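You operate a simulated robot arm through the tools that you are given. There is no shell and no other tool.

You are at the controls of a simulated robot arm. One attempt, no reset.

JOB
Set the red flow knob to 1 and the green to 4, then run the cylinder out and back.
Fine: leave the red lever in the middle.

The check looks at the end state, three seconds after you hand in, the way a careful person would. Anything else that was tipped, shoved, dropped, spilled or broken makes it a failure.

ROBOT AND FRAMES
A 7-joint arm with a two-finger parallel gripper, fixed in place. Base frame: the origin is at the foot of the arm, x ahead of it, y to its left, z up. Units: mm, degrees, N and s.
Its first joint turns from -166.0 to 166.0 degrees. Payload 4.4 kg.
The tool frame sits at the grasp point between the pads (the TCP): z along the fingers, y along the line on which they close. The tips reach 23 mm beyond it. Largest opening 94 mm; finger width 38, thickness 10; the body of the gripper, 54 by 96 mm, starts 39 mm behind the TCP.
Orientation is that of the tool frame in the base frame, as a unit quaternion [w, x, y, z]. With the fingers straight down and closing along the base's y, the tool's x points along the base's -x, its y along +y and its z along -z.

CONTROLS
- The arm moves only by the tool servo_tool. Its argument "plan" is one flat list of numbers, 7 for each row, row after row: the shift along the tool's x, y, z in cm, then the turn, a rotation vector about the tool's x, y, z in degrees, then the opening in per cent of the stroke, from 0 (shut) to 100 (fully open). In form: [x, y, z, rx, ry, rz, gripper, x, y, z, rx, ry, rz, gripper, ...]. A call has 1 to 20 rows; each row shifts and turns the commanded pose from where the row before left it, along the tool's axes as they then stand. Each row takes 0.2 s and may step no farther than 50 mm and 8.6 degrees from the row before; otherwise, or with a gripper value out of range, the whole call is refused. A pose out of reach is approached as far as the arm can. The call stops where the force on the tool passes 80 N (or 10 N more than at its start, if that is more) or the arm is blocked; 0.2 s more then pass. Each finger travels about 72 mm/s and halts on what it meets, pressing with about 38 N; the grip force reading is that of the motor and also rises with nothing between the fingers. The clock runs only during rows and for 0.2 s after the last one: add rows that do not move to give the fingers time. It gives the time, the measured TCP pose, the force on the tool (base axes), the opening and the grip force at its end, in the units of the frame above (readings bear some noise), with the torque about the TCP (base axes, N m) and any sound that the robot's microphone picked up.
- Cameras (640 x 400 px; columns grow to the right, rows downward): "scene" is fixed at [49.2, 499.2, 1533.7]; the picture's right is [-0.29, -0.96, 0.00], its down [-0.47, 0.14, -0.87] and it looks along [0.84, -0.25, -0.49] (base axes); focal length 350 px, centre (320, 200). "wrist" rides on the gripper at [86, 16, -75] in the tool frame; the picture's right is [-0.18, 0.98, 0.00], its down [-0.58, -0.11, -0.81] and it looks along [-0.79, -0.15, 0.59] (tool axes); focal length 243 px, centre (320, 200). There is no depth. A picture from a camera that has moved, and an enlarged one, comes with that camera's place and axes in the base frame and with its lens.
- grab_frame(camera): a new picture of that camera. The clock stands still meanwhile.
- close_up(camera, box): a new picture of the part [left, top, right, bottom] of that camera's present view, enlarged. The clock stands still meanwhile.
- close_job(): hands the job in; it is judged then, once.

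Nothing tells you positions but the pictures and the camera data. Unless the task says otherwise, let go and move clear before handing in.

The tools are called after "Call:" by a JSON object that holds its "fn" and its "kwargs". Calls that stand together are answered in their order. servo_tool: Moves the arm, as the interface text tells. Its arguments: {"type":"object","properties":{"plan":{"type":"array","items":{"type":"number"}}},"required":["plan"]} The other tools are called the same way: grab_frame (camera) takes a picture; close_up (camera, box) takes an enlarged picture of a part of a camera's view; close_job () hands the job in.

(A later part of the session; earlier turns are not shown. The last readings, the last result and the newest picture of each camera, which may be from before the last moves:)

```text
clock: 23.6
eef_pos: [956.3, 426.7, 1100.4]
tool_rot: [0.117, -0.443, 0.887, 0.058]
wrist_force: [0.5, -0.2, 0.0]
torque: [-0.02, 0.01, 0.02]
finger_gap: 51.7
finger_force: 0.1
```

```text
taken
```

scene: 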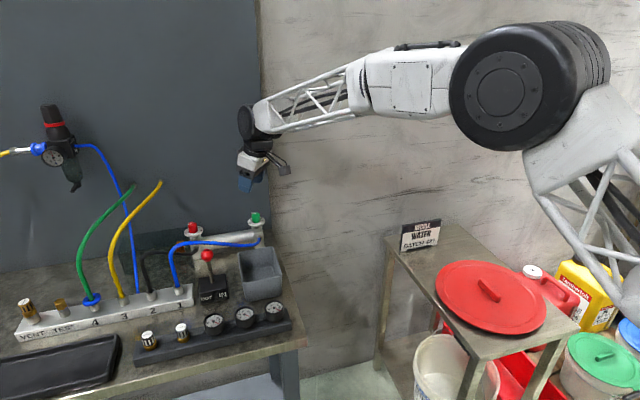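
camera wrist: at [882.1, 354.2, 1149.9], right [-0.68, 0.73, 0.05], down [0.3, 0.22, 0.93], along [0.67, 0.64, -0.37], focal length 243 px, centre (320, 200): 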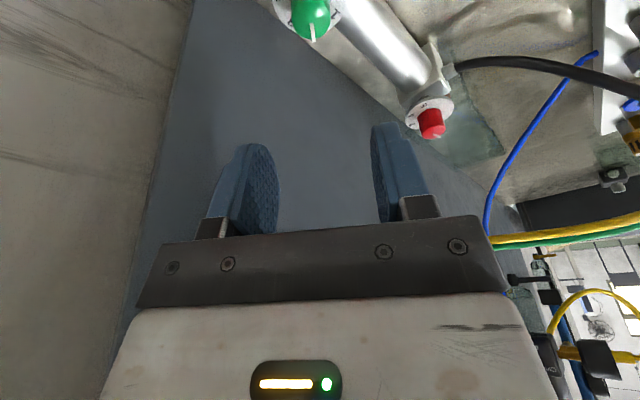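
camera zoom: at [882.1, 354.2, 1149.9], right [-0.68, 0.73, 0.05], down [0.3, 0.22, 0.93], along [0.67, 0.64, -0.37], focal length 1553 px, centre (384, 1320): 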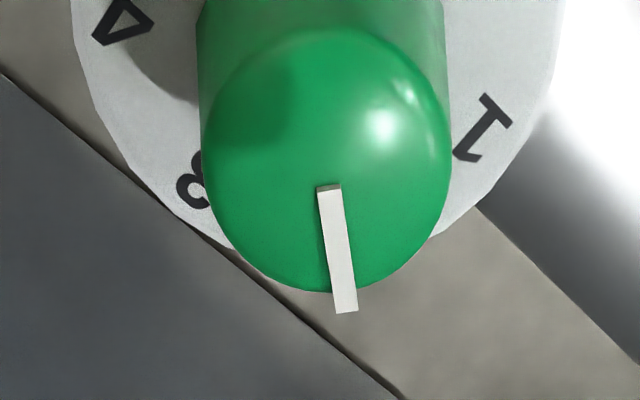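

The green pointer reads 49° (at 2) and the tool is already centred over it to within half a millimetre. I'll descend straight and grip.

Call:
{"fn": "servo_tool", "kwargs": {"plan": [0.91, 0, 3.39, 0, 0, 0, 55, 0.91, 0, 3.39, 0, 0, 0, 55, 0.91, 0, 3.39, 0, 0, 0, 55, 0, 0, 0, 0, 0, 0, 55, 0, 0, 0, 0, 0, 0, 30, 0, 0, 0, 0, 0, 0, 15, 0, 0, 0, 0, 0, 0, 5, 0, 0, 0, 0, 0, 0, 5]}}

Call:
{"fn": "close_up", "kwargs": {"camera": "wrist", "box": [240, 60, 400, 220]}}

Call:
{"fn": "close_up", "kwargs": {"camera": "scene", "box": [220, 170, 300, 250]}}

```text
clock: 25.4
eef_pos: [958.1, 428.7, 995.0]
tool_rot: [0.117, -0.443, 0.887, 0.058]
wrist_force: [9.7, -1.3, -4.2]
torque: [0.2, -0.37, 0.07]
finger_gap: 24.2
finger_force: 44.6
```

```text
2.50 times, centred on (320, 140) of wrist
camera zoom: at [883.1, 355.9, 1042.8], right [-0.68, 0.73, 0.05], down [0.3, 0.22, 0.93], along [0.67, 0.64, -0.37], focal length 606 px, centre (320, 350)
```

zoom: 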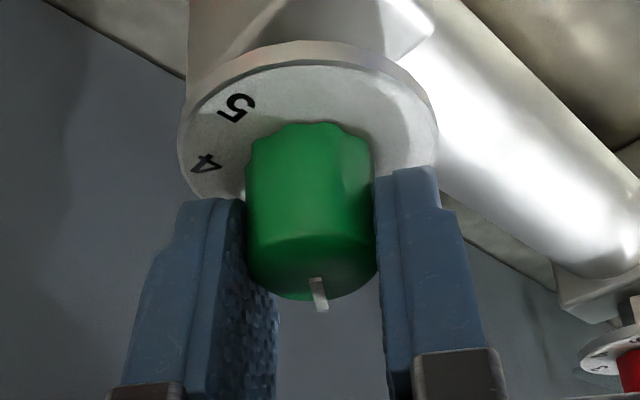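

```text
5.00 times, centred on (260, 210) of scene
camera zoom: at [49.2, 499.2, 1533.7], right [-0.29, -0.96, 0.0], down [-0.47, 0.14, -0.87], along [0.84, -0.25, -0.49], focal length 1750 px, centre (620, 150)
```

zoom: 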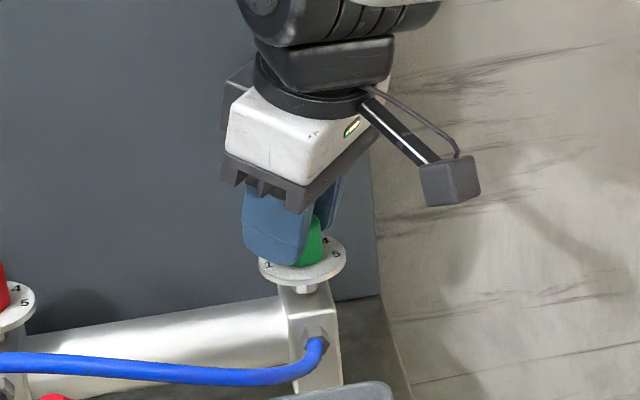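

Grip is well centred with low force. Now I turn clockwise in stages.

Call:
{"fn": "servo_tool", "kwargs": {"plan": [0, 0, 0, 0.65, 0, 2.41, 5, 0, 0, 0, 1.294, 0, 4.83, 5, 0, 0, 0, 1.294, 0, 4.83, 5, 0, 0, 0, 0.65, 0, 2.41, 5, 0, 0, 0, 0, 0, 0, 5]}}

```text
clock: 26.6
eef_pos: [956.6, 425.3, 994.6]
tool_rot: [0.123, -0.322, 0.938, 0.042]
wrist_force: [45.9, -20.5, -14.5]
torque: [-0.1, -1.31, 0.06]
finger_gap: 24.6
finger_force: 44.4
```

Call:
{"fn": "servo_tool", "kwargs": {"plan": [-0.031, -0.057, 0.012, 0, 0, 0, 5, 0, 0, 0, 1.294, 0, 4.83, 5, 0, 0, 0, 1.294, 0, 4.83, 5, 0, 0, 0, 1.294, 0, 4.83, 5, 0, 0, 0, 0, 0, 0, 5]}}

```text
clock: 27.8
eef_pos: [955.6, 426.0, 995.0]
tool_rot: [0.126, -0.197, 0.972, 0.027]
wrist_force: [28.8, -54.0, -15.7]
torque: [-1.2, -0.35, 0.07]
finger_gap: 24.4
finger_force: 45.0
```

Call:
{"fn": "servo_tool", "kwargs": {"plan": [-0.007, -0.085, 0.015, 0, 0, 0, 5, 0, 0, 0, 1.294, 0, 4.83, 5, 0, 0, 0, 1.294, 0, 4.83, 5, 0, 0, 0, 0, 0, 0, 5]}}

Call:
{"fn": "close_up", "kwargs": {"camera": "wrist", "box": [240, 60, 400, 220]}}

```text
clock: 28.8
eef_pos: [956.8, 424.7, 994.0]
tool_rot: [0.128, -0.112, 0.985, 0.015]
wrist_force: [1.4, -58.1, -11.0]
torque: [-1.34, 0.34, 0.06]
finger_gap: 24.4
finger_force: 44.5
```

```text
2.50 times, centred on (320, 140) of wrist
camera zoom: at [852.8, 418.0, 1043.8], right [-0.05, 1.0, 0.05], down [0.37, -0.03, 0.93], along [0.93, 0.06, -0.37], focal length 606 px, centre (320, 350)
```

zoom: 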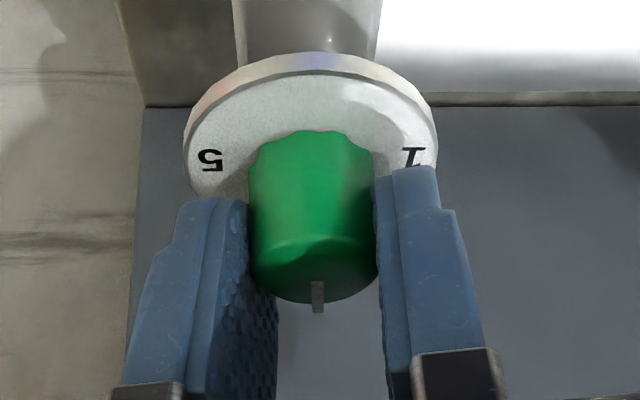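

The sideways load pattern shows the knob axis sits about 3 mm behind my rotation centre, so I'll add a matching side shift to each turning row.

Call:
{"fn": "servo_tool", "kwargs": {"plan": [0.017, -0.078, 0.01, 0, 0, 0, 5, 0, -0.026, 0, 1.294, 0, 4.83, 5, 0, -0.026, 0, 1.294, 0, 4.83, 5, 0, -0.026, 0, 1.294, 0, 4.83, 5, 0, 0, 0, 0, 0, 0, 5]}}

```text
clock: 30.0
eef_pos: [955.6, 426.2, 995.9]
tool_rot: [0.13, 0.018, 0.991, -0.001]
wrist_force: [26.2, -24.8, -15.4]
torque: [-0.48, -0.89, -0.03]
finger_gap: 24.2
finger_force: 45.2
```

Call:
{"fn": "servo_tool", "kwargs": {"plan": [-0.031, -0.034, 0.023, 0, 0, 0, 5, 0, -0.026, 0, 1.294, 0, 4.83, 5, 0, -0.026, 0, 1.294, 0, 4.83, 5, 0, -0.026, 0, 1.294, 0, 4.83, 5, 0, 0, 0, 0, 0, 0, 5]}}

Call:
{"fn": "close_up", "kwargs": {"camera": "wrist", "box": [240, 60, 400, 220]}}

Call:
{"fn": "close_up", "kwargs": {"camera": "scene", "box": [220, 170, 300, 250]}}

```text
clock: 31.2
eef_pos: [956.5, 424.6, 994.9]
tool_rot: [0.128, 0.146, 0.981, -0.019]
wrist_force: [-8.7, 15.4, -4.4]
torque: [0.56, 0.71, 0.0]
finger_gap: 24.1
finger_force: 45.0
```

```text
2.50 times, centred on (320, 140) of wrist
camera zoom: at [862.7, 470.0, 1044.0], right [0.46, 0.89, 0.05], down [0.31, -0.21, 0.93], along [0.83, -0.41, -0.37], focal length 606 px, centre (320, 350)
```

zoom: 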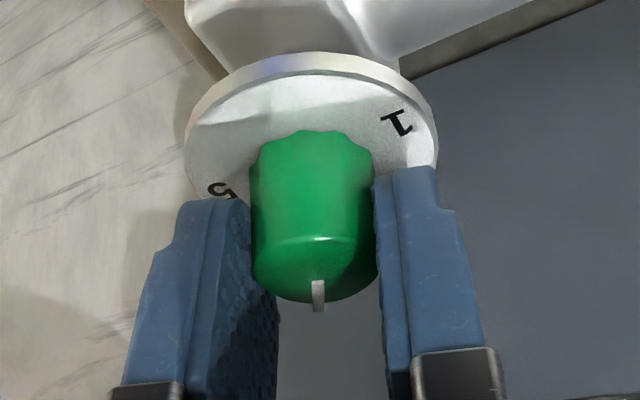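

```text
5.00 times, centred on (260, 210) of scene
camera zoom: at [49.2, 499.2, 1533.7], right [-0.29, -0.96, 0.0], down [-0.47, 0.14, -0.87], along [0.84, -0.25, -0.49], focal length 1750 px, centre (620, 150)
```

zoom: 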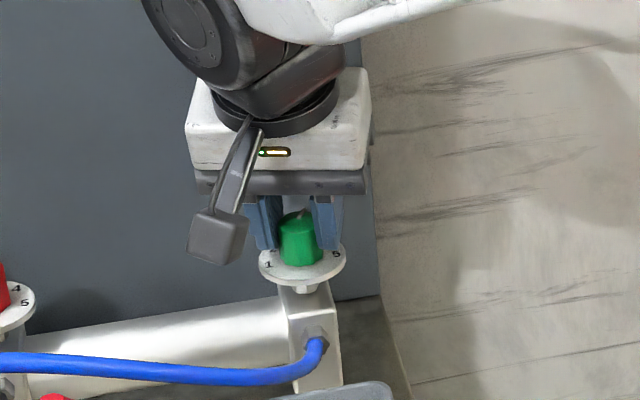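

Call:
{"fn": "servo_tool", "kwargs": {"plan": [0, 0, 0, 1.294, 0, 4.83, 5, 0, -0.02, 0, 1.294, 0, 4.83, 5, 0, -0.026, 0, 1.294, 0, 4.83, 5, 0, 0, 0, 0, 0, 0, 5]}}

```text
clock: 32.2
eef_pos: [956.2, 423.7, 995.2]
tool_rot: [0.126, 0.273, 0.953, -0.033]
wrist_force: [5.4, 55.5, -9.3]
torque: [1.2, 0.18, -0.07]
finger_gap: 24.4
finger_force: 44.9
```

Call:
{"fn": "servo_tool", "kwargs": {"plan": [0.036, 0.059, -0.002, 0, 0, 0, 5, 0, 0, 0, 1.294, 0, 4.83, 5, 0, 0, 0, 1.294, 0, 4.83, 5, 0, 0, 0, 0, 0, 0, 5]}}

Call:
{"fn": "close_up", "kwargs": {"camera": "wrist", "box": [240, 60, 400, 220]}}

Call:
{"fn": "close_up", "kwargs": {"camera": "scene", "box": [240, 200, 280, 240]}}

```text
clock: 33.2
eef_pos: [956.5, 423.5, 995.0]
tool_rot: [0.122, 0.357, 0.925, -0.046]
wrist_force: [9.5, 42.4, 4.5]
torque: [0.62, -0.22, -0.03]
finger_gap: 23.8
finger_force: 45.1
```

```text
2.50 times, centred on (320, 140) of wrist
camera zoom: at [891.2, 504.4, 1044.0], right [0.79, 0.61, 0.05], down [0.19, -0.32, 0.93], along [0.58, -0.72, -0.37], focal length 606 px, centre (320, 350)
```

zoom: 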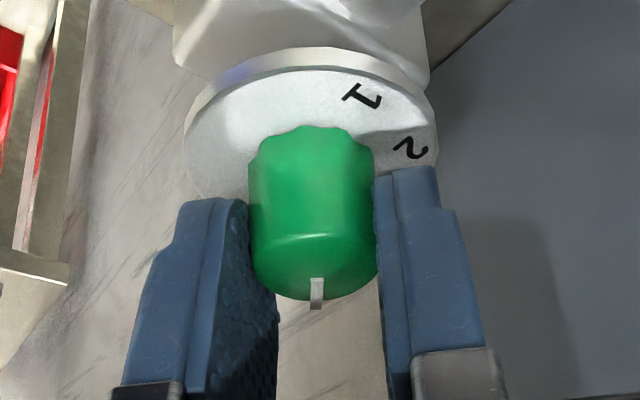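

```text
10.00 times, centred on (260, 220) of scene
camera zoom: at [49.2, 499.2, 1533.7], right [-0.29, -0.96, 0.0], down [-0.47, 0.14, -0.87], along [0.84, -0.25, -0.49], focal length 3500 px, centre (920, 0)
```

zoom: 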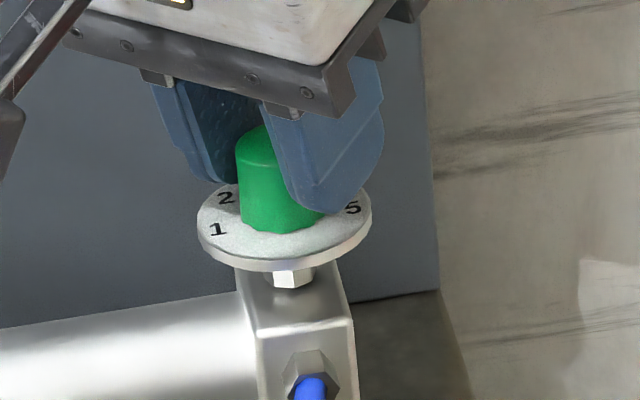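

Turned 95° in total; the pointer should be near 4. I'll relieve, open, lift and read it.

Call:
{"fn": "servo_tool", "kwargs": {"plan": [0.032, 0.037, -0.009, 0, 0, 0, 5, 0, 0, 0, 0, 0, 0, 20, 0, 0, 0, 0, 0, 0, 40, 0, 0, 0, 0, 0, 0, 55, 0, 0, 0, 0, 0, 0, 55, -0.65, 0, -2.41, 0, 0, 0, 55, -1.04, 0, -3.86, 0, 0, 0, 55, -1.04, 0, -3.86, 0, 0, 0, 55, 0, 0, 0, 0, 0, 0, 55]}}

Call:
{"fn": "close_up", "kwargs": {"camera": "wrist", "box": [260, 0, 360, 50]}}

Call:
{"fn": "close_up", "kwargs": {"camera": "scene", "box": [244, 207, 276, 231]}}

```text
clock: 35.2
eef_pos: [955.9, 422.8, 1099.1]
tool_rot: [0.121, 0.354, 0.926, -0.046]
wrist_force: [-0.2, 0.2, -0.1]
torque: [0.0, 0.0, 0.01]
finger_gap: 51.8
finger_force: 0.0
```

```text
6.40 times, centred on (310, 25) of wrist
camera zoom: at [891.2, 504.7, 1149.2], right [0.79, 0.61, 0.05], down [0.19, -0.32, 0.93], along [0.58, -0.72, -0.37], focal length 1553 px, centre (384, 1320)
```

zoom: 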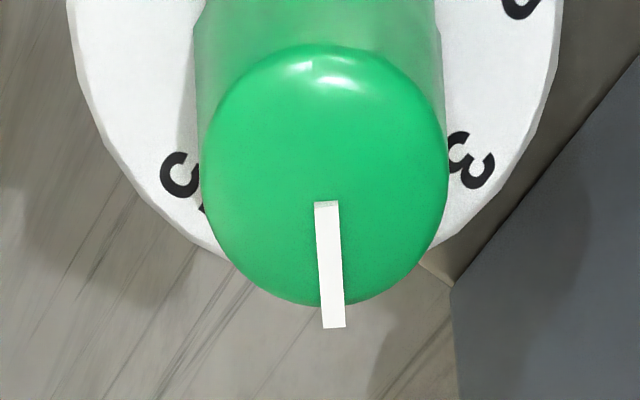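

```text
16.00 times, centred on (260, 219) of scene
camera zoom: at [49.2, 499.2, 1533.7], right [-0.29, -0.96, 0.0], down [-0.47, 0.14, -0.87], along [0.84, -0.25, -0.49], focal length 5601 px, centre (1280, -104)
```

zoom: 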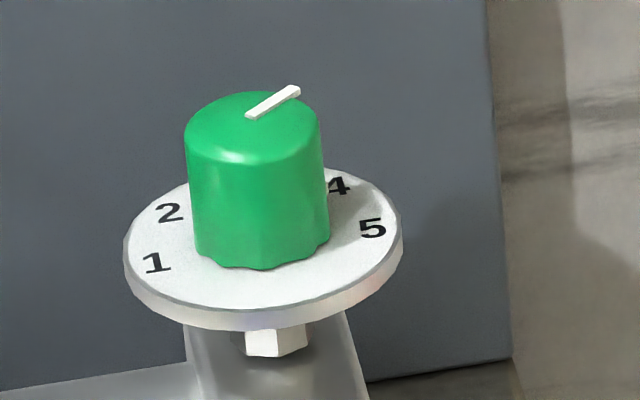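

The green pointer reads −50°, exactly at "4" (−50.9°), and red is at "1". Next is the lever, but the blue hose seems to arch close behind the ball, so I'll back off and study that area from in front.

Call:
{"fn": "servo_tool", "kwargs": {"plan": [3.5, -1.47, -1.71, 0, 0, 0, 55, 3.5, -1.47, -1.71, 0, 0, 0, 55, 3.5, -1.47, -1.71, 0, 0, 0, 55, 3.5, -1.47, -1.71, 0, 0, 0, 55, 3.5, -1.47, -1.71, 0, 0, 0, 55, 3.5, -1.47, -1.71, 0, 0, 0, 55, 3.5, -1.47, -1.71, 0, 0, 0, 55, 3.5, -1.47, -1.71, 0, 0, 0, 55, 0, 0, 0, -2.17, 0, -8.11, 55, 0, 0, 0, -2.17, 0, -8.11, 55, 0, 0, 0, -2.17, 0, -8.11, 55, 0, 0, 0, -2.17, 0, -8.11, 55, 0, 0, 0, -2.17, 0, -8.11, 55, 0, 0, 0, 0, 0, 0, 55, 0, 0, 0, 0, 0, 0, 55]}}

Call:
{"fn": "grab_frame", "kwargs": {"camera": "wrist"}}

Call:
{"fn": "grab_frame", "kwargs": {"camera": "scene"}}

```text
clock: 38.4
eef_pos: [649.9, 541.3, 1159.5]
tool_rot: [0.131, 0.0, 0.991, 0.001]
wrist_force: [0.7, -0.8, 0.1]
torque: [0.02, -0.01, -0.01]
finger_gap: 51.7
finger_force: 0.0
```

```text
taken
camera wrist: at [548.0, 556.7, 1208.8], right [0.18, 0.98, 0.05], down [0.35, -0.11, 0.93], along [0.92, -0.15, -0.37], focal length 243 px, centre (320, 200)
```

wrist: 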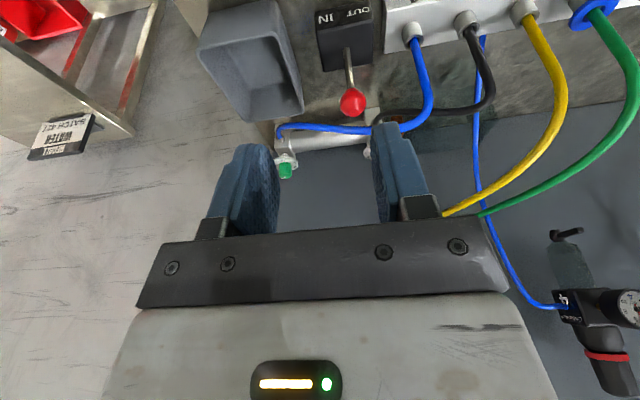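

```text
taken
```

scene: 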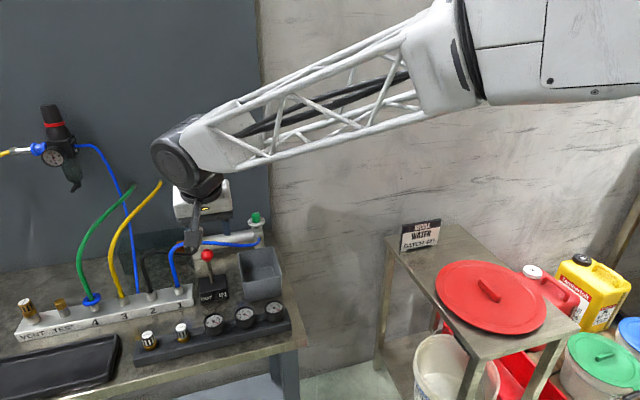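

Call:
{"fn": "close_up", "kwargs": {"camera": "wrist", "box": [260, 0, 480, 160]}}

```text
2.50 times, centred on (370, 80) of wrist
camera zoom: at [548.0, 556.7, 1208.8], right [0.18, 0.98, 0.05], down [0.35, -0.11, 0.93], along [0.92, -0.15, -0.37], focal length 606 px, centre (195, 500)
```

zoom: 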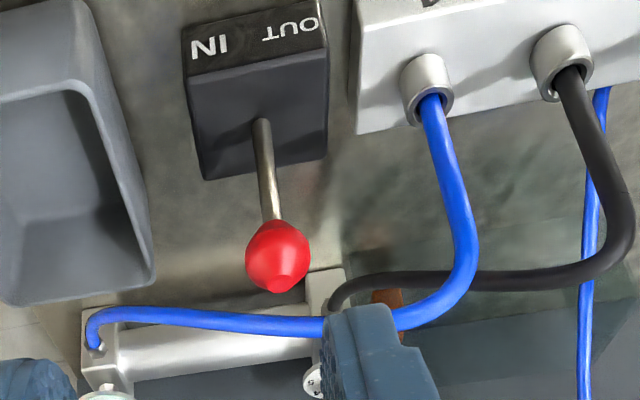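

Call:
{"fn": "servo_tool", "kwargs": {"plan": [-0.45, -3.03, 2.19, 0, 0, 0, 55, -0.45, -3.03, 2.19, 0, 0, 0, 55, -0.45, -3.03, 2.19, 0, 0, 0, 55, -0.45, -3.03, 2.19, 0, 0, 0, 55, 0, 0, 0, -2.2, 0, -8.2, 55, 0, 0, 0, -2.2, 0, -8.2, 55, 0, 0, 0, -2.2, 0, -8.2, 55, 0, 0, 0, -2.2, 0, -8.2, 55, 0, 0, 0, -2.2, 0, -8.2, 55, 0, 0, 0, -2.2, 0, -8.2, 55, 0, 0, 0, -2.2, 0, -8.2, 55, 0, 0, 0, 0, 0, 0, 55, 0, 0, 0, 0, 0, 0, 55]}}

Call:
{"fn": "grab_frame", "kwargs": {"camera": "wrist"}}

```text
clock: 41.2
eef_pos: [690.6, 419.7, 1079.1]
tool_rot: [0.114, -0.491, 0.861, 0.066]
wrist_force: [-1.4, 0.3, 0.3]
torque: [0.01, 0.0, -0.03]
finger_gap: 51.8
finger_force: 0.0
```

```text
taken
camera wrist: at [624.5, 339.1, 1128.4], right [-0.76, 0.65, 0.05], down [0.27, 0.25, 0.93], along [0.59, 0.72, -0.37], focal length 243 px, centre (320, 200)
```

wrist: 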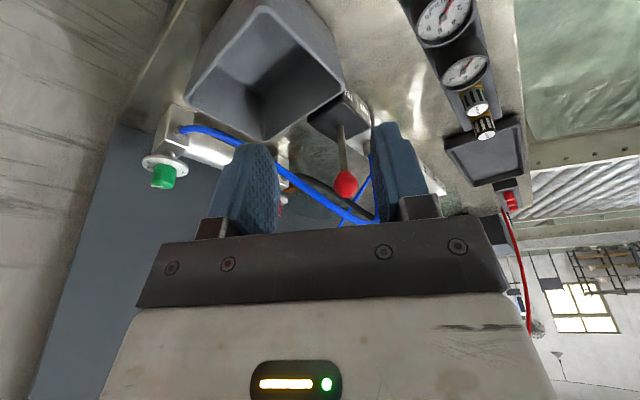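

Call:
{"fn": "close_up", "kwargs": {"camera": "wrist", "box": [250, 90, 410, 230]}}

Call:
{"fn": "close_up", "kwargs": {"camera": "wrist", "box": [140, 60, 300, 200]}}

```text
2.86 times, centred on (330, 160) of wrist
camera zoom: at [624.5, 339.1, 1128.4], right [-0.76, 0.65, 0.05], down [0.27, 0.25, 0.93], along [0.59, 0.72, -0.37], focal length 693 px, centre (291, 314)
```

zoom: 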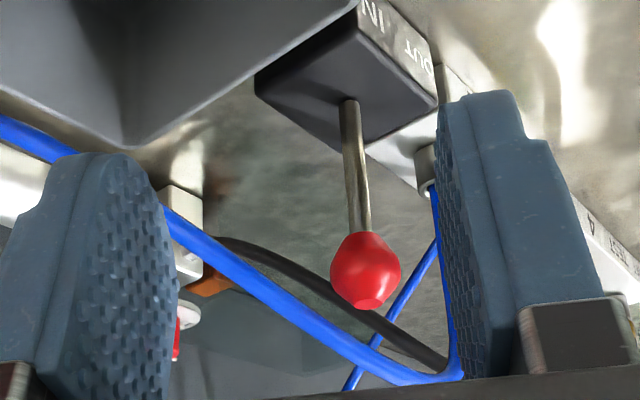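

```text
2.86 times, centred on (220, 130) of wrist
camera zoom: at [624.5, 339.1, 1128.4], right [-0.76, 0.65, 0.05], down [0.27, 0.25, 0.93], along [0.59, 0.72, -0.37], focal length 693 px, centre (606, 400)
```

zoom: 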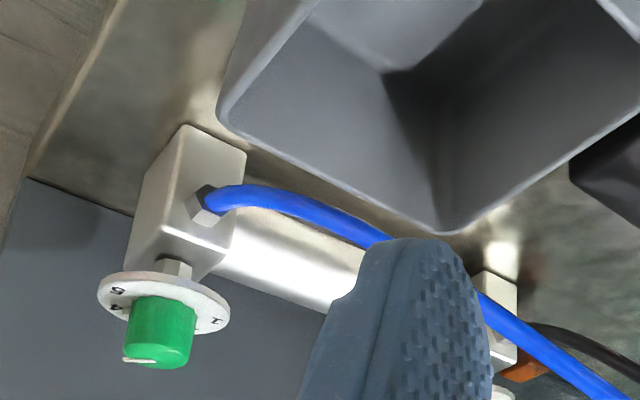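

The picture is clear now: the ball is at about (769.5, 565.5, 1005). The blue hose arches above and behind it (about (783, 565, 1033), peaking near y=610), with its leg at y≈645. I'll approach the ball from the front with a 35° tilt, fingers either side and under the hose.

Call:
{"fn": "servo_tool", "kwargs": {"plan": [0, 0, 0, 2.2, 0, 8.2, 53, 0, 0, 0, 2.2, 0, 8.2, 53, 0, 0, 0, 2.2, 0, 8.2, 53, 0, 0, 0, 2.2, 0, 8.2, 53, 0, 0, 0, 2.2, 0, 8.2, 53, 0, 0, 0, 2.2, 0, 8.2, 53, 0, 0, 0, 2.2, 0, 8.2, 53, 0, 0, 0, 0, -6.667, 0, 53, 0, 0, 0, 0, -6.667, 0, 53, 0, 0, 0, 0, -6.667, 0, 53, 0.73, 3.65, -0.51, 0, 0, 0, 53, 0.73, 3.65, -0.51, 0, 0, 0, 53, 0.73, 3.65, -0.51, 0, 0, 0, 53, 0.73, 3.65, -0.51, 0, 0, 0, 53, 0, 0, 0, 0, 0, 0, 53, 0, 0, 0, 0, 0, 0, 53]}}

Call:
{"fn": "grab_frame", "kwargs": {"camera": "wrist"}}

Call:
{"fn": "grab_frame", "kwargs": {"camera": "scene"}}

```text
clock: 44.6
eef_pos: [654.1, 563.4, 1079.5]
tool_rot: [0.3, 0.001, 0.954, 0.0]
wrist_force: [0.5, -0.5, -0.5]
torque: [0.02, 0.0, 0.01]
finger_gap: 50.0
finger_force: 0.1
```

```text
taken
camera wrist: at [540.6, 580.6, 1090.8], right [0.15, 0.98, 0.11], down [0.01, -0.11, 0.99], along [0.99, -0.15, -0.03], focal length 243 px, centre (320, 200)
```

wrist: 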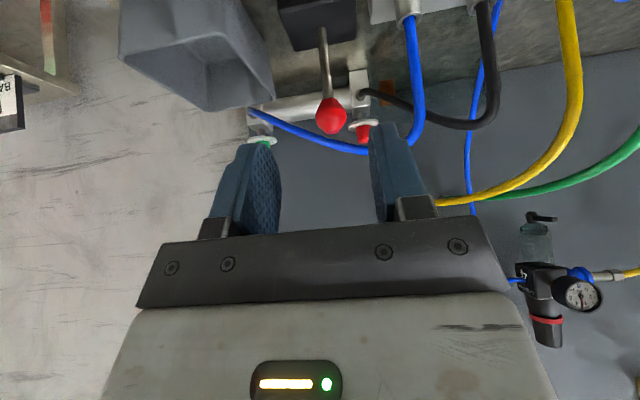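

```text
taken
```

scene: 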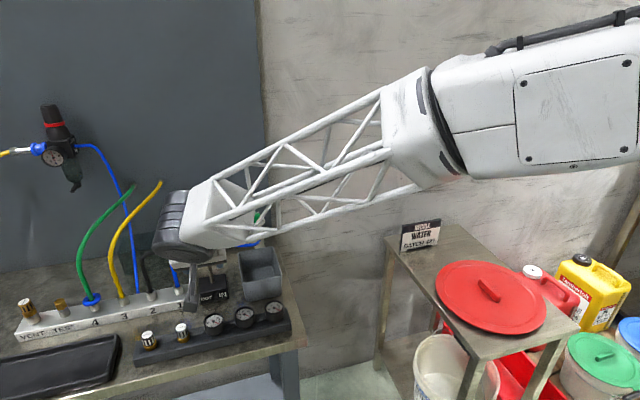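

The view confirms the geometry (hose leg at y≈645 at ball height, arch z≈1035–1045). I'll lower in front of the ball, still 115 mm short of it.

Call:
{"fn": "servo_tool", "kwargs": {"plan": [2.13, 0.2, 3.05, 0, 0, 0, 53, 2.13, 0, 3.05, 0, 0, 0, 53, 0, 0, 0, 0, 0, 0, 53, 0, 0, 0, 0, 0, 0, 53]}}

Call:
{"fn": "grab_frame", "kwargs": {"camera": "wrist"}}

Call:
{"fn": "close_up", "kwargs": {"camera": "scene", "box": [120, 180, 300, 350]}}

```text
clock: 45.6
eef_pos: [655.6, 566.0, 1006.1]
tool_rot: [0.301, 0.0, 0.954, 0.001]
wrist_force: [0.6, 0.6, -0.6]
torque: [0.0, 0.0, 0.0]
finger_gap: 49.6
finger_force: 0.0
```

```text
taken
camera wrist: at [541.8, 582.4, 1016.5], right [0.15, 0.98, 0.11], down [0.01, -0.11, 0.99], along [0.99, -0.15, -0.03], focal length 243 px, centre (320, 200)
```

wrist: 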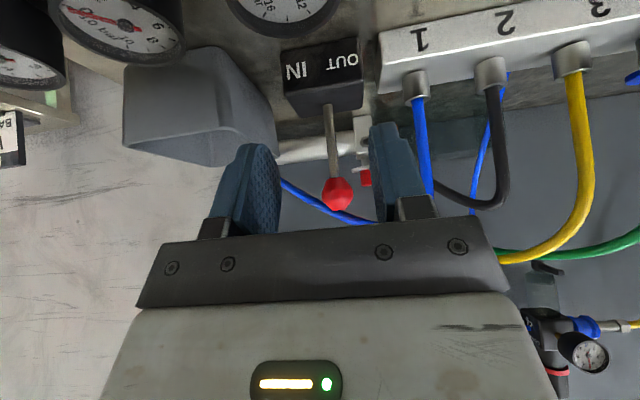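

```text
2.35 times, centred on (210, 265) of scene
camera zoom: at [49.2, 499.2, 1533.7], right [-0.29, -0.96, 0.0], down [-0.47, 0.14, -0.87], along [0.84, -0.25, -0.49], focal length 824 px, centre (579, 47)
```

zoom: 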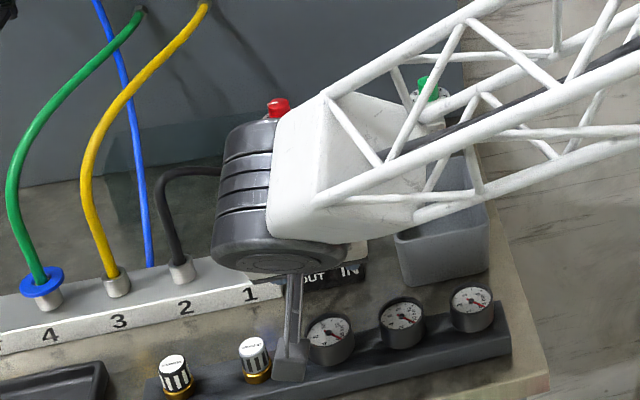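

Call:
{"fn": "servo_tool", "kwargs": {"plan": [-2.0, 0, 1.4, 0, 0, 0, 53, -2.0, 0, 1.4, 0, 0, 0, 53, -2.0, 0, 1.4, 0, 0, 0, 53, 0, 0, 0, 0, 0, 0, 53, 0, 0, 0, 0, 0, 0, 53]}}

Call:
{"fn": "grab_frame", "kwargs": {"camera": "wrist"}}

```text
clock: 46.8
eef_pos: [725.5, 566.7, 1005.0]
tool_rot: [0.301, 0.0, 0.954, 0.001]
wrist_force: [0.5, 0.1, 0.8]
torque: [-0.01, 0.02, -0.01]
finger_gap: 49.5
finger_force: 0.1
```

```text
taken
camera wrist: at [614.9, 582.9, 1016.2], right [0.15, 0.98, 0.11], down [0.01, -0.11, 0.99], along [0.99, -0.15, -0.03], focal length 243 px, centre (320, 200)
```

wrist: 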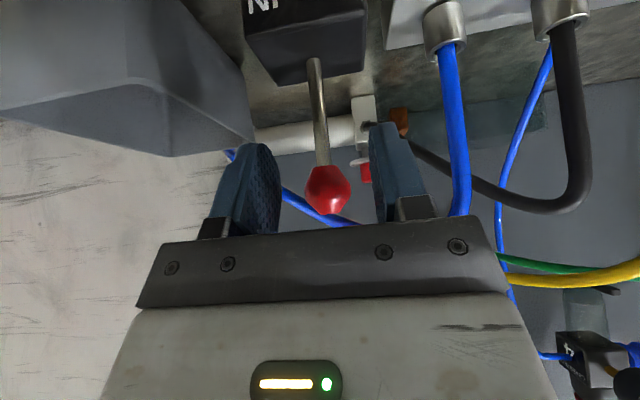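

Call:
{"fn": "servo_tool", "kwargs": {"plan": [-1.21, -0.03, 0.85, 0, 0, 0, 53, -1.21, -0.03, 0.85, 0, 0, 0, 53, 0, 0, 0, 0, 0, 0, 53, 0, 0, 0, 0, 0, 0, 53]}}

Call:
{"fn": "grab_frame", "kwargs": {"camera": "wrist"}}

Call:
{"fn": "close_up", "kwargs": {"camera": "scene", "box": [120, 180, 300, 350]}}

```text
clock: 47.8
eef_pos: [758.0, 567.0, 1006.8]
tool_rot: [0.3, 0.001, 0.954, 0.0]
wrist_force: [-0.1, -0.3, 0.0]
torque: [0.02, 0.05, -0.02]
finger_gap: 49.8
finger_force: 0.0
```

```text
taken
camera wrist: at [644.5, 583.1, 1015.5], right [0.15, 0.98, 0.11], down [0.01, -0.11, 0.99], along [0.99, -0.15, -0.03], focal length 243 px, centre (320, 200)
```

wrist: 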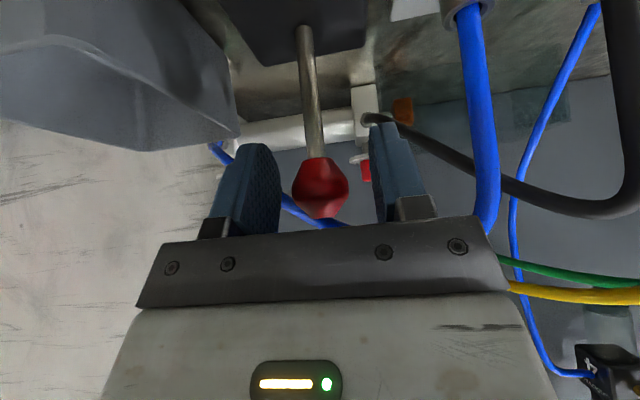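

```text
2.35 times, centred on (210, 265) of scene
camera zoom: at [49.2, 499.2, 1533.7], right [-0.29, -0.96, 0.0], down [-0.47, 0.14, -0.87], along [0.84, -0.25, -0.49], focal length 824 px, centre (579, 47)
```

zoom: 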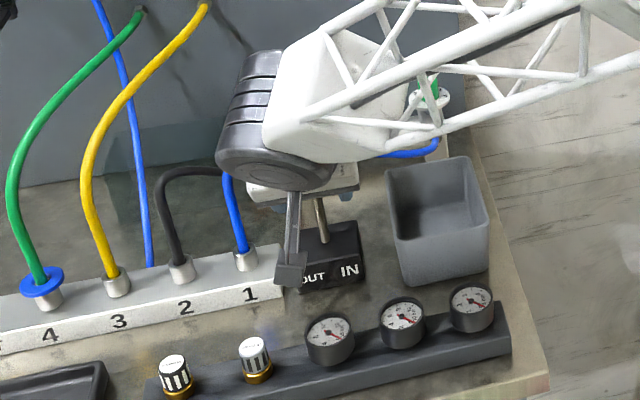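

The ball sits between the fingers with no contact. I'll close to a loose fit around it (about 34 mm) without squeezing.

Call:
{"fn": "servo_tool", "kwargs": {"plan": [0, -0.12, 0, 0, 0, 0, 45, 0, 0, 0, 0, 0, 0, 37, 0, 0, 0, 0, 0, 0, 37, 0, 0, 0, 0, 0, 0, 37]}}

Call:
{"fn": "close_up", "kwargs": {"camera": "wrist", "box": [220, 80, 440, 240]}}

```text
clock: 48.8
eef_pos: [758.5, 565.9, 1005.0]
tool_rot: [0.3, 0.001, 0.954, 0.0]
wrist_force: [-0.8, -0.4, 0.6]
torque: [0.0, 0.01, 0.02]
finger_gap: 34.7
finger_force: 0.1
```

```text
2.50 times, centred on (330, 160) of wrist
camera zoom: at [644.7, 581.9, 1015.4], right [0.15, 0.98, 0.11], down [0.01, -0.11, 0.99], along [0.99, -0.15, -0.03], focal length 606 px, centre (295, 300)
```

zoom: 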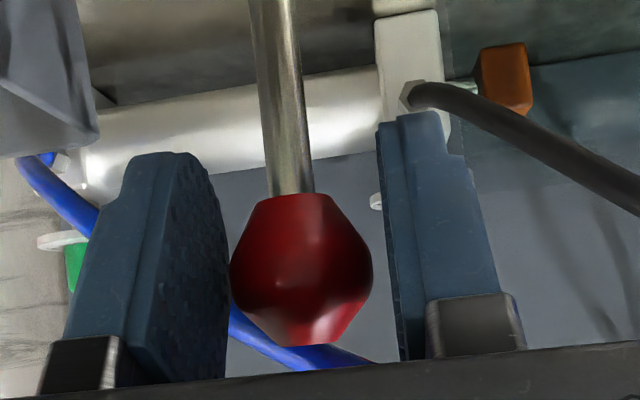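

Fingers straddle the ball. Now I push the lever toward OUT (+y) a little and watch the force.

Call:
{"fn": "servo_tool", "kwargs": {"plan": [0, 0.4, 0, 0, 0, 0, 37, 0, 0.4, 0, 0, 0, 0, 37, 0, 0.4, 0.02, 0, 0, 0, 37, 0, 0.3, 0.03, 0, 0, 0, 37]}}

Call:
{"fn": "close_up", "kwargs": {"camera": "scene", "box": [150, 200, 270, 310]}}

```text
clock: 49.8
eef_pos: [757.7, 580.9, 1004.6]
tool_rot: [0.301, 0.001, 0.954, 0.0]
wrist_force: [0.1, -0.3, 0.0]
torque: [-0.03, -0.01, -0.03]
finger_gap: 35.0
finger_force: 0.1
```

```text
3.64 times, centred on (210, 255) of scene
camera zoom: at [49.2, 499.2, 1533.7], right [-0.29, -0.96, 0.0], down [-0.47, 0.14, -0.87], along [0.84, -0.25, -0.49], focal length 1273 px, centre (720, 0)
```

zoom: 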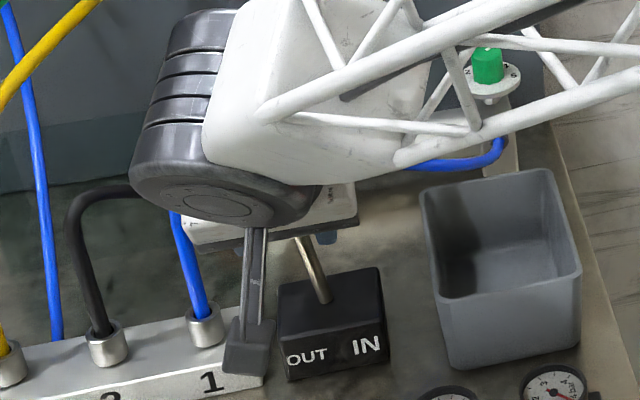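

Call:
{"fn": "grab_frame", "kwargs": {"camera": "wrist"}}

Call:
{"fn": "close_up", "kwargs": {"camera": "wrist", "box": [220, 80, 440, 240]}}

```text
taken
camera wrist: at [644.4, 596.7, 1015.4], right [0.15, 0.98, 0.11], down [0.01, -0.11, 0.99], along [0.99, -0.15, -0.03], focal length 243 px, centre (320, 200)
```

wrist: 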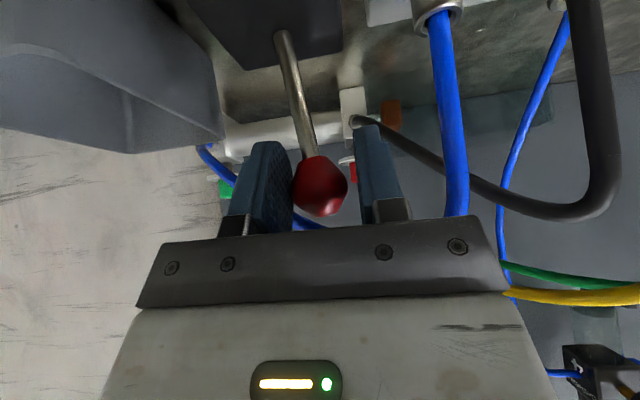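

```text
2.50 times, centred on (330, 160) of wrist
camera zoom: at [644.4, 596.7, 1015.4], right [0.15, 0.98, 0.11], down [0.01, -0.11, 0.99], along [0.99, -0.15, -0.03], focal length 606 px, centre (295, 300)
```

zoom: 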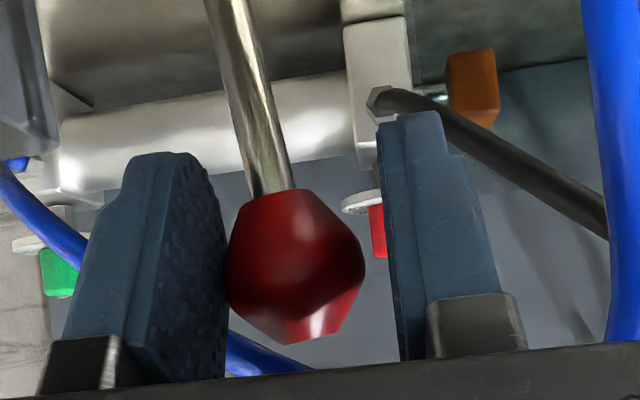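

The lever follows with almost no resistance. I continue toward OUT in small steps, following the arc.

Call:
{"fn": "servo_tool", "kwargs": {"plan": [0, 0.3, 0.05, 0, 0, 0, 37, 0, 0.3, 0.06, 0, 0, 0, 37, 0, 0.3, 0.07, 0, 0, 0, 37]}}

Call:
{"fn": "grab_frame", "kwargs": {"camera": "wrist"}}

```text
clock: 50.6
eef_pos: [758.3, 589.6, 1002.9]
tool_rot: [0.3, 0.001, 0.954, 0.0]
wrist_force: [0.6, -0.7, 0.8]
torque: [-0.02, 0.01, 0.0]
finger_gap: 34.8
finger_force: 0.1
```

```text
taken
camera wrist: at [645.6, 605.9, 1013.8], right [0.15, 0.98, 0.11], down [0.01, -0.11, 0.99], along [0.99, -0.15, -0.03], focal length 243 px, centre (320, 200)
```

wrist: 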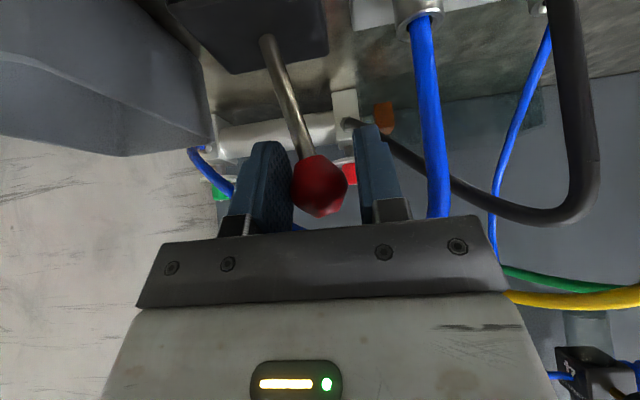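

Call:
{"fn": "servo_tool", "kwargs": {"plan": [0, 0.3, 0.08, 0, 0, 0, 37, 0, 0.3, 0.09, 0, 0, 0, 37, 0, 0.2, 0.07, 0, 0, 0, 37]}}

Call:
{"fn": "grab_frame", "kwargs": {"camera": "wrist"}}

```text
clock: 51.4
eef_pos: [760.0, 599.1, 1001.4]
tool_rot: [0.3, 0.0, 0.954, 0.001]
wrist_force: [0.7, 0.4, -0.9]
torque: [-0.02, -0.01, 0.02]
finger_gap: 34.7
finger_force: 0.1
```

```text
taken
camera wrist: at [647.0, 614.2, 1012.0], right [0.15, 0.98, 0.11], down [0.01, -0.11, 0.99], along [0.99, -0.15, -0.03], focal length 243 px, centre (320, 200)
```

wrist: 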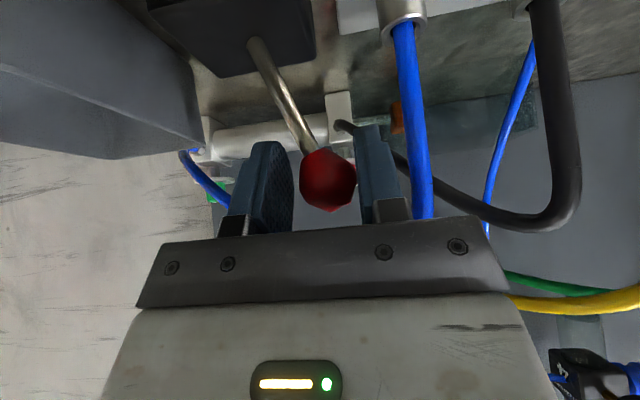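

The ball has moved ahead of the pushing finger by itself, so the lever has gone over to OUT. I'll wait a moment and watch the rod.

Call:
{"fn": "servo_tool", "kwargs": {"plan": [0, 0, 0, 0, 0, 0, 37, 0, 0, 0, 0, 0, 0, 37, 0, 0, 0, 0, 0, 0, 37, 0, 0, 0, 0, 0, 0, 37, 0, 0, 0, 0, 0, 0, 37]}}

Call:
{"fn": "close_up", "kwargs": {"camera": "wrist", "box": [220, 60, 540, 240]}}

Call:
{"fn": "close_up", "kwargs": {"camera": "scene", "box": [110, 200, 270, 310]}}

```text
clock: 52.6
eef_pos: [760.8, 598.7, 1001.6]
tool_rot: [0.301, 0.001, 0.954, 0.0]
wrist_force: [-0.1, 0.8, 0.3]
torque: [0.01, 0.01, 0.04]
finger_gap: 35.2
finger_force: 0.9
```

```text
2.00 times, centred on (380, 150) of wrist
camera zoom: at [646.9, 614.1, 1011.9], right [0.15, 0.98, 0.11], down [0.01, -0.11, 0.99], along [0.99, -0.15, -0.03], focal length 485 px, centre (200, 300)
```

zoom: 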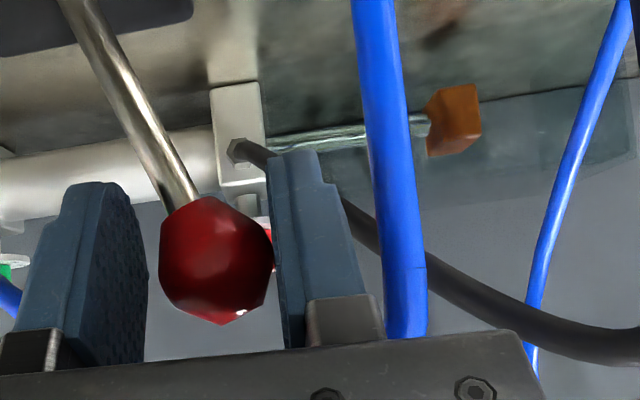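

```text
3.64 times, centred on (190, 255) of scene
camera zoom: at [49.2, 499.2, 1533.7], right [-0.29, -0.96, 0.0], down [-0.47, 0.14, -0.87], along [0.84, -0.25, -0.49], focal length 1273 px, centre (793, 0)
```

zoom: 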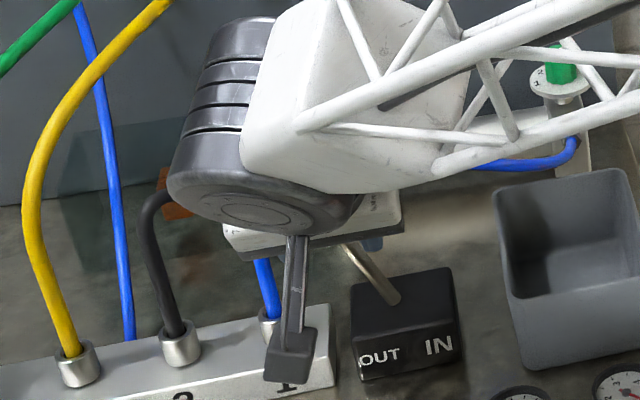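

The rod is extending (orange block has travelled left). I'll hold and check again until it stops moving.

Call:
{"fn": "servo_tool", "kwargs": {"plan": [0, 0, 0, 0, 0, 0, 37, 0, 0, 0, 0, 0, 0, 37, 0, 0, 0, 0, 0, 0, 37, 0, 0, 0, 0, 0, 0, 37, 0, 0, 0, 0, 0, 0, 37, 0, 0, 0, 0, 0, 0, 37, 0, 0, 0, 0, 0, 0, 37, 0, 0, 0, 0, 0, 0, 37]}}

Call:
{"fn": "close_up", "kwargs": {"camera": "wrist", "box": [220, 60, 540, 240]}}

Call:
{"fn": "close_up", "kwargs": {"camera": "scene", "box": [110, 200, 270, 310]}}

```text
clock: 54.4
eef_pos: [760.2, 597.9, 1002.2]
tool_rot: [0.301, 0.0, 0.954, 0.0]
wrist_force: [0.8, 0.9, -0.4]
torque: [0.0, -0.02, 0.02]
finger_gap: 35.1
finger_force: 0.3
```

```text
2.00 times, centred on (380, 150) of wrist
camera zoom: at [647.0, 614.1, 1012.0], right [0.15, 0.98, 0.11], down [0.01, -0.11, 0.99], along [0.99, -0.15, -0.03], focal length 485 px, centre (200, 300)
```

zoom: 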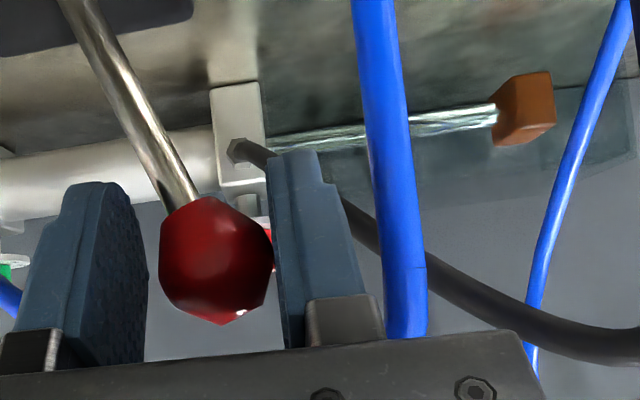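

```text
3.64 times, centred on (190, 255) of scene
camera zoom: at [49.2, 499.2, 1533.7], right [-0.29, -0.96, 0.0], down [-0.47, 0.14, -0.87], along [0.84, -0.25, -0.49], focal length 1273 px, centre (793, 0)
```

zoom: 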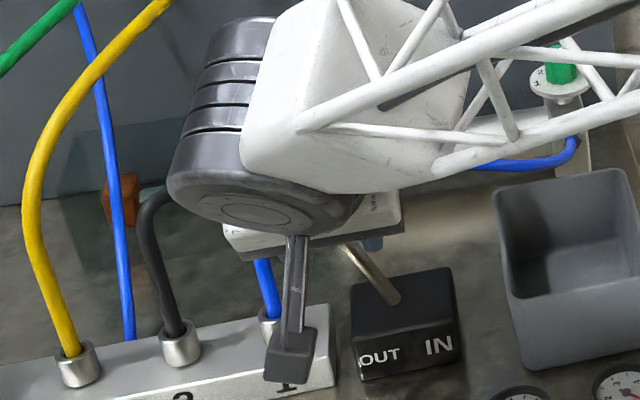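

Call:
{"fn": "servo_tool", "kwargs": {"plan": [0, 0, 0, 0, 0, 0, 37, 0, 0, 0, 0, 0, 0, 37, 0, 0, 0, 0, 0, 0, 37, 0, 0, 0, 0, 0, 0, 37, 0, 0, 0, 0, 0, 0, 37, 0, 0, 0, 0, 0, 0, 37, 0, 0, 0, 0, 0, 0, 37, 0, 0, 0, 0, 0, 0, 37, 0, 0, 0, 0, 0, 0, 37, 0, 0, 0, 0, 0, 0, 37]}}

Call:
{"fn": "close_up", "kwargs": {"camera": "wrist", "box": [220, 60, 540, 240]}}

Call:
{"fn": "close_up", "kwargs": {"camera": "scene", "box": [110, 200, 270, 310]}}

```text
clock: 56.6
eef_pos: [759.7, 597.2, 1001.6]
tool_rot: [0.301, 0.001, 0.954, 0.0]
wrist_force: [-0.8, 0.9, -0.2]
torque: [0.0, 0.01, 0.0]
finger_gap: 35.1
finger_force: 0.1
```

```text
2.00 times, centred on (380, 150) of wrist
camera zoom: at [647.0, 614.1, 1012.0], right [0.15, 0.98, 0.11], down [0.01, -0.11, 0.99], along [0.99, -0.15, -0.03], focal length 485 px, centre (200, 300)
```

zoom: 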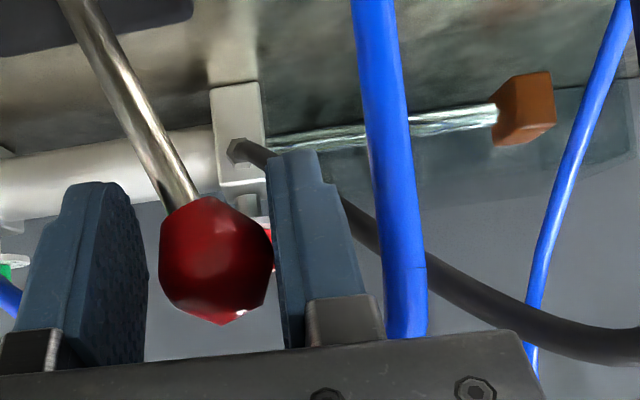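

```text
3.64 times, centred on (190, 255) of scene
camera zoom: at [49.2, 499.2, 1533.7], right [-0.29, -0.96, 0.0], down [-0.47, 0.14, -0.87], along [0.84, -0.25, -0.49], focal length 1273 px, centre (793, 0)
```

zoom: 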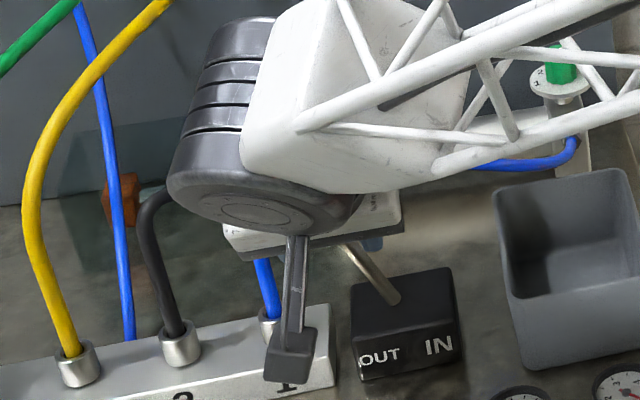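

The rod has stopped at the same place in two looks, so the cylinder is fully out. Now I pull the lever back through the middle toward IN (−y).

Call:
{"fn": "servo_tool", "kwargs": {"plan": [-0.02, -0.4, -0.03, 0, 0, 0, 37, -0.02, -0.4, -0.03, 0, 0, 0, 37, -0.02, -0.4, -0.03, 0, 0, 0, 37, -0.02, -0.4, -0.03, 0, 0, 0, 37, -0.02, -0.4, -0.03, 0, 0, 0, 37, -0.02, -0.4, -0.03, 0, 0, 0, 37, -0.02, -0.4, -0.03, 0, 0, 0, 37, -0.02, -0.4, -0.03, 0, 0, 0, 37]}}

Call:
{"fn": "grab_frame", "kwargs": {"camera": "wrist"}}

```text
clock: 58.4
eef_pos: [760.2, 565.0, 1004.9]
tool_rot: [0.301, 0.001, 0.954, 0.0]
wrist_force: [-0.8, -0.1, -0.2]
torque: [0.02, -0.01, 0.0]
finger_gap: 34.5
finger_force: 0.1
```

```text
taken
camera wrist: at [646.9, 582.1, 1015.3], right [0.15, 0.98, 0.11], down [0.01, -0.11, 0.99], along [0.99, -0.15, -0.03], focal length 243 px, centre (320, 200)
```

wrist: 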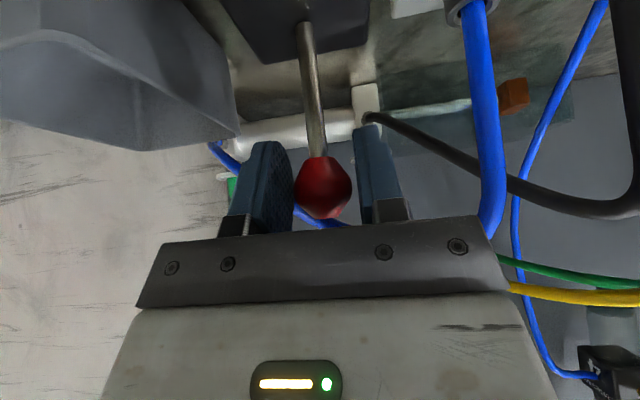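

Call:
{"fn": "servo_tool", "kwargs": {"plan": [0, -0.4, 0, 0, 0, 0, 37, 0, -0.4, 0.01, 0, 0, 0, 37, 0, -0.4, 0.03, 0, 0, 0, 37, 0.02, -0.4, 0.04, 0, 0, 0, 37, 0.03, -0.4, 0.05, 0, 0, 0, 37, 0.03, -0.4, 0.06, 0, 0, 0, 37]}}

Call:
{"fn": "grab_frame", "kwargs": {"camera": "wrist"}}

```text
clock: 59.8
eef_pos: [760.7, 541.8, 1002.1]
tool_rot: [0.301, 0.0, 0.954, 0.001]
wrist_force: [0.7, 0.4, 0.1]
torque: [0.0, 0.0, 0.03]
finger_gap: 34.8
finger_force: 0.2
```

```text
taken
camera wrist: at [646.9, 557.8, 1013.1], right [0.15, 0.98, 0.11], down [0.01, -0.11, 0.99], along [0.99, -0.15, -0.03], focal length 243 px, centre (320, 200)
```

wrist: 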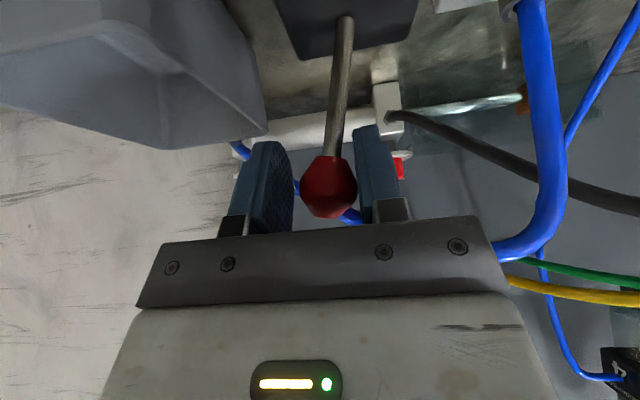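

Call:
{"fn": "servo_tool", "kwargs": {"plan": [0.04, -0.4, 0.07, 0, 0, 0, 37, 0.04, -0.4, 0.08, 0, 0, 0, 37, 0.05, -0.3, 0.06, 0, 0, 0, 37]}}

Call:
{"fn": "grab_frame", "kwargs": {"camera": "wrist"}}

```text
clock: 60.6
eef_pos: [762.1, 531.1, 999.5]
tool_rot: [0.301, 0.001, 0.954, 0.001]
wrist_force: [-1.1, 0.0, 0.5]
torque: [-0.02, 0.01, 0.01]
finger_gap: 34.7
finger_force: 0.6
```

```text
taken
camera wrist: at [647.6, 547.1, 1010.6], right [0.15, 0.98, 0.11], down [0.01, -0.11, 0.99], along [0.99, -0.15, -0.03], focal length 243 px, centre (320, 200)
```

wrist: 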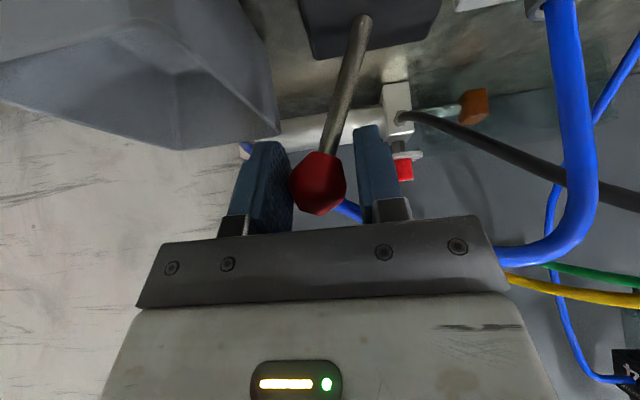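

The lever is over at IN and the rod is retracting. I'll wait until it's fully back.

Call:
{"fn": "servo_tool", "kwargs": {"plan": [0, 0, 0, 0, 0, 0, 37, 0, 0, 0, 0, 0, 0, 37, 0, 0, 0, 0, 0, 0, 37, 0, 0, 0, 0, 0, 0, 37, 0, 0, 0, 0, 0, 0, 37, 0, 0, 0, 0, 0, 0, 37, 0, 0, 0, 0, 0, 0, 37, 0, 0, 0, 0, 0, 0, 37, 0, 0, 0, 0, 0, 0, 37, 0, 0, 0, 0, 0, 0, 37]}}

Call:
{"fn": "close_up", "kwargs": {"camera": "wrist", "box": [220, 60, 540, 240]}}

Call:
{"fn": "close_up", "kwargs": {"camera": "scene", "box": [110, 200, 270, 310]}}

```text
clock: 62.8
eef_pos: [760.2, 532.4, 999.7]
tool_rot: [0.301, 0.001, 0.954, 0.001]
wrist_force: [0.2, 0.1, 0.3]
torque: [-0.02, -0.01, -0.02]
finger_gap: 35.3
finger_force: 0.2
```

```text
2.00 times, centred on (380, 150) of wrist
camera zoom: at [647.4, 547.2, 1010.5], right [0.15, 0.98, 0.11], down [0.01, -0.11, 0.99], along [0.99, -0.15, -0.03], focal length 485 px, centre (200, 300)
```

zoom: 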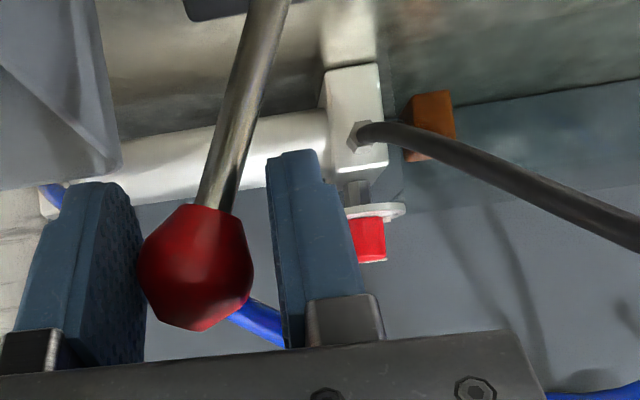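

```text
3.64 times, centred on (190, 255) of scene
camera zoom: at [49.2, 499.2, 1533.7], right [-0.29, -0.96, 0.0], down [-0.47, 0.14, -0.87], along [0.84, -0.25, -0.49], focal length 1273 px, centre (793, 0)
```

zoom: 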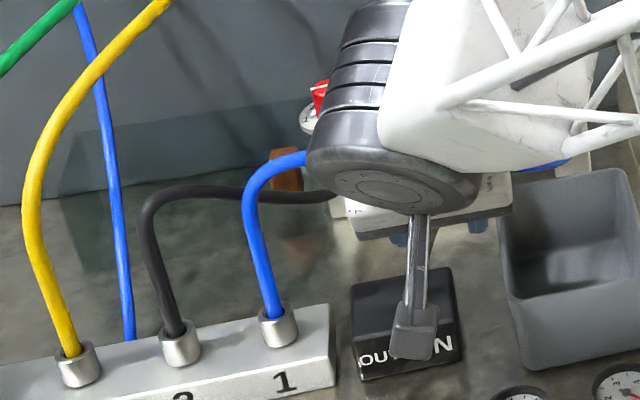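

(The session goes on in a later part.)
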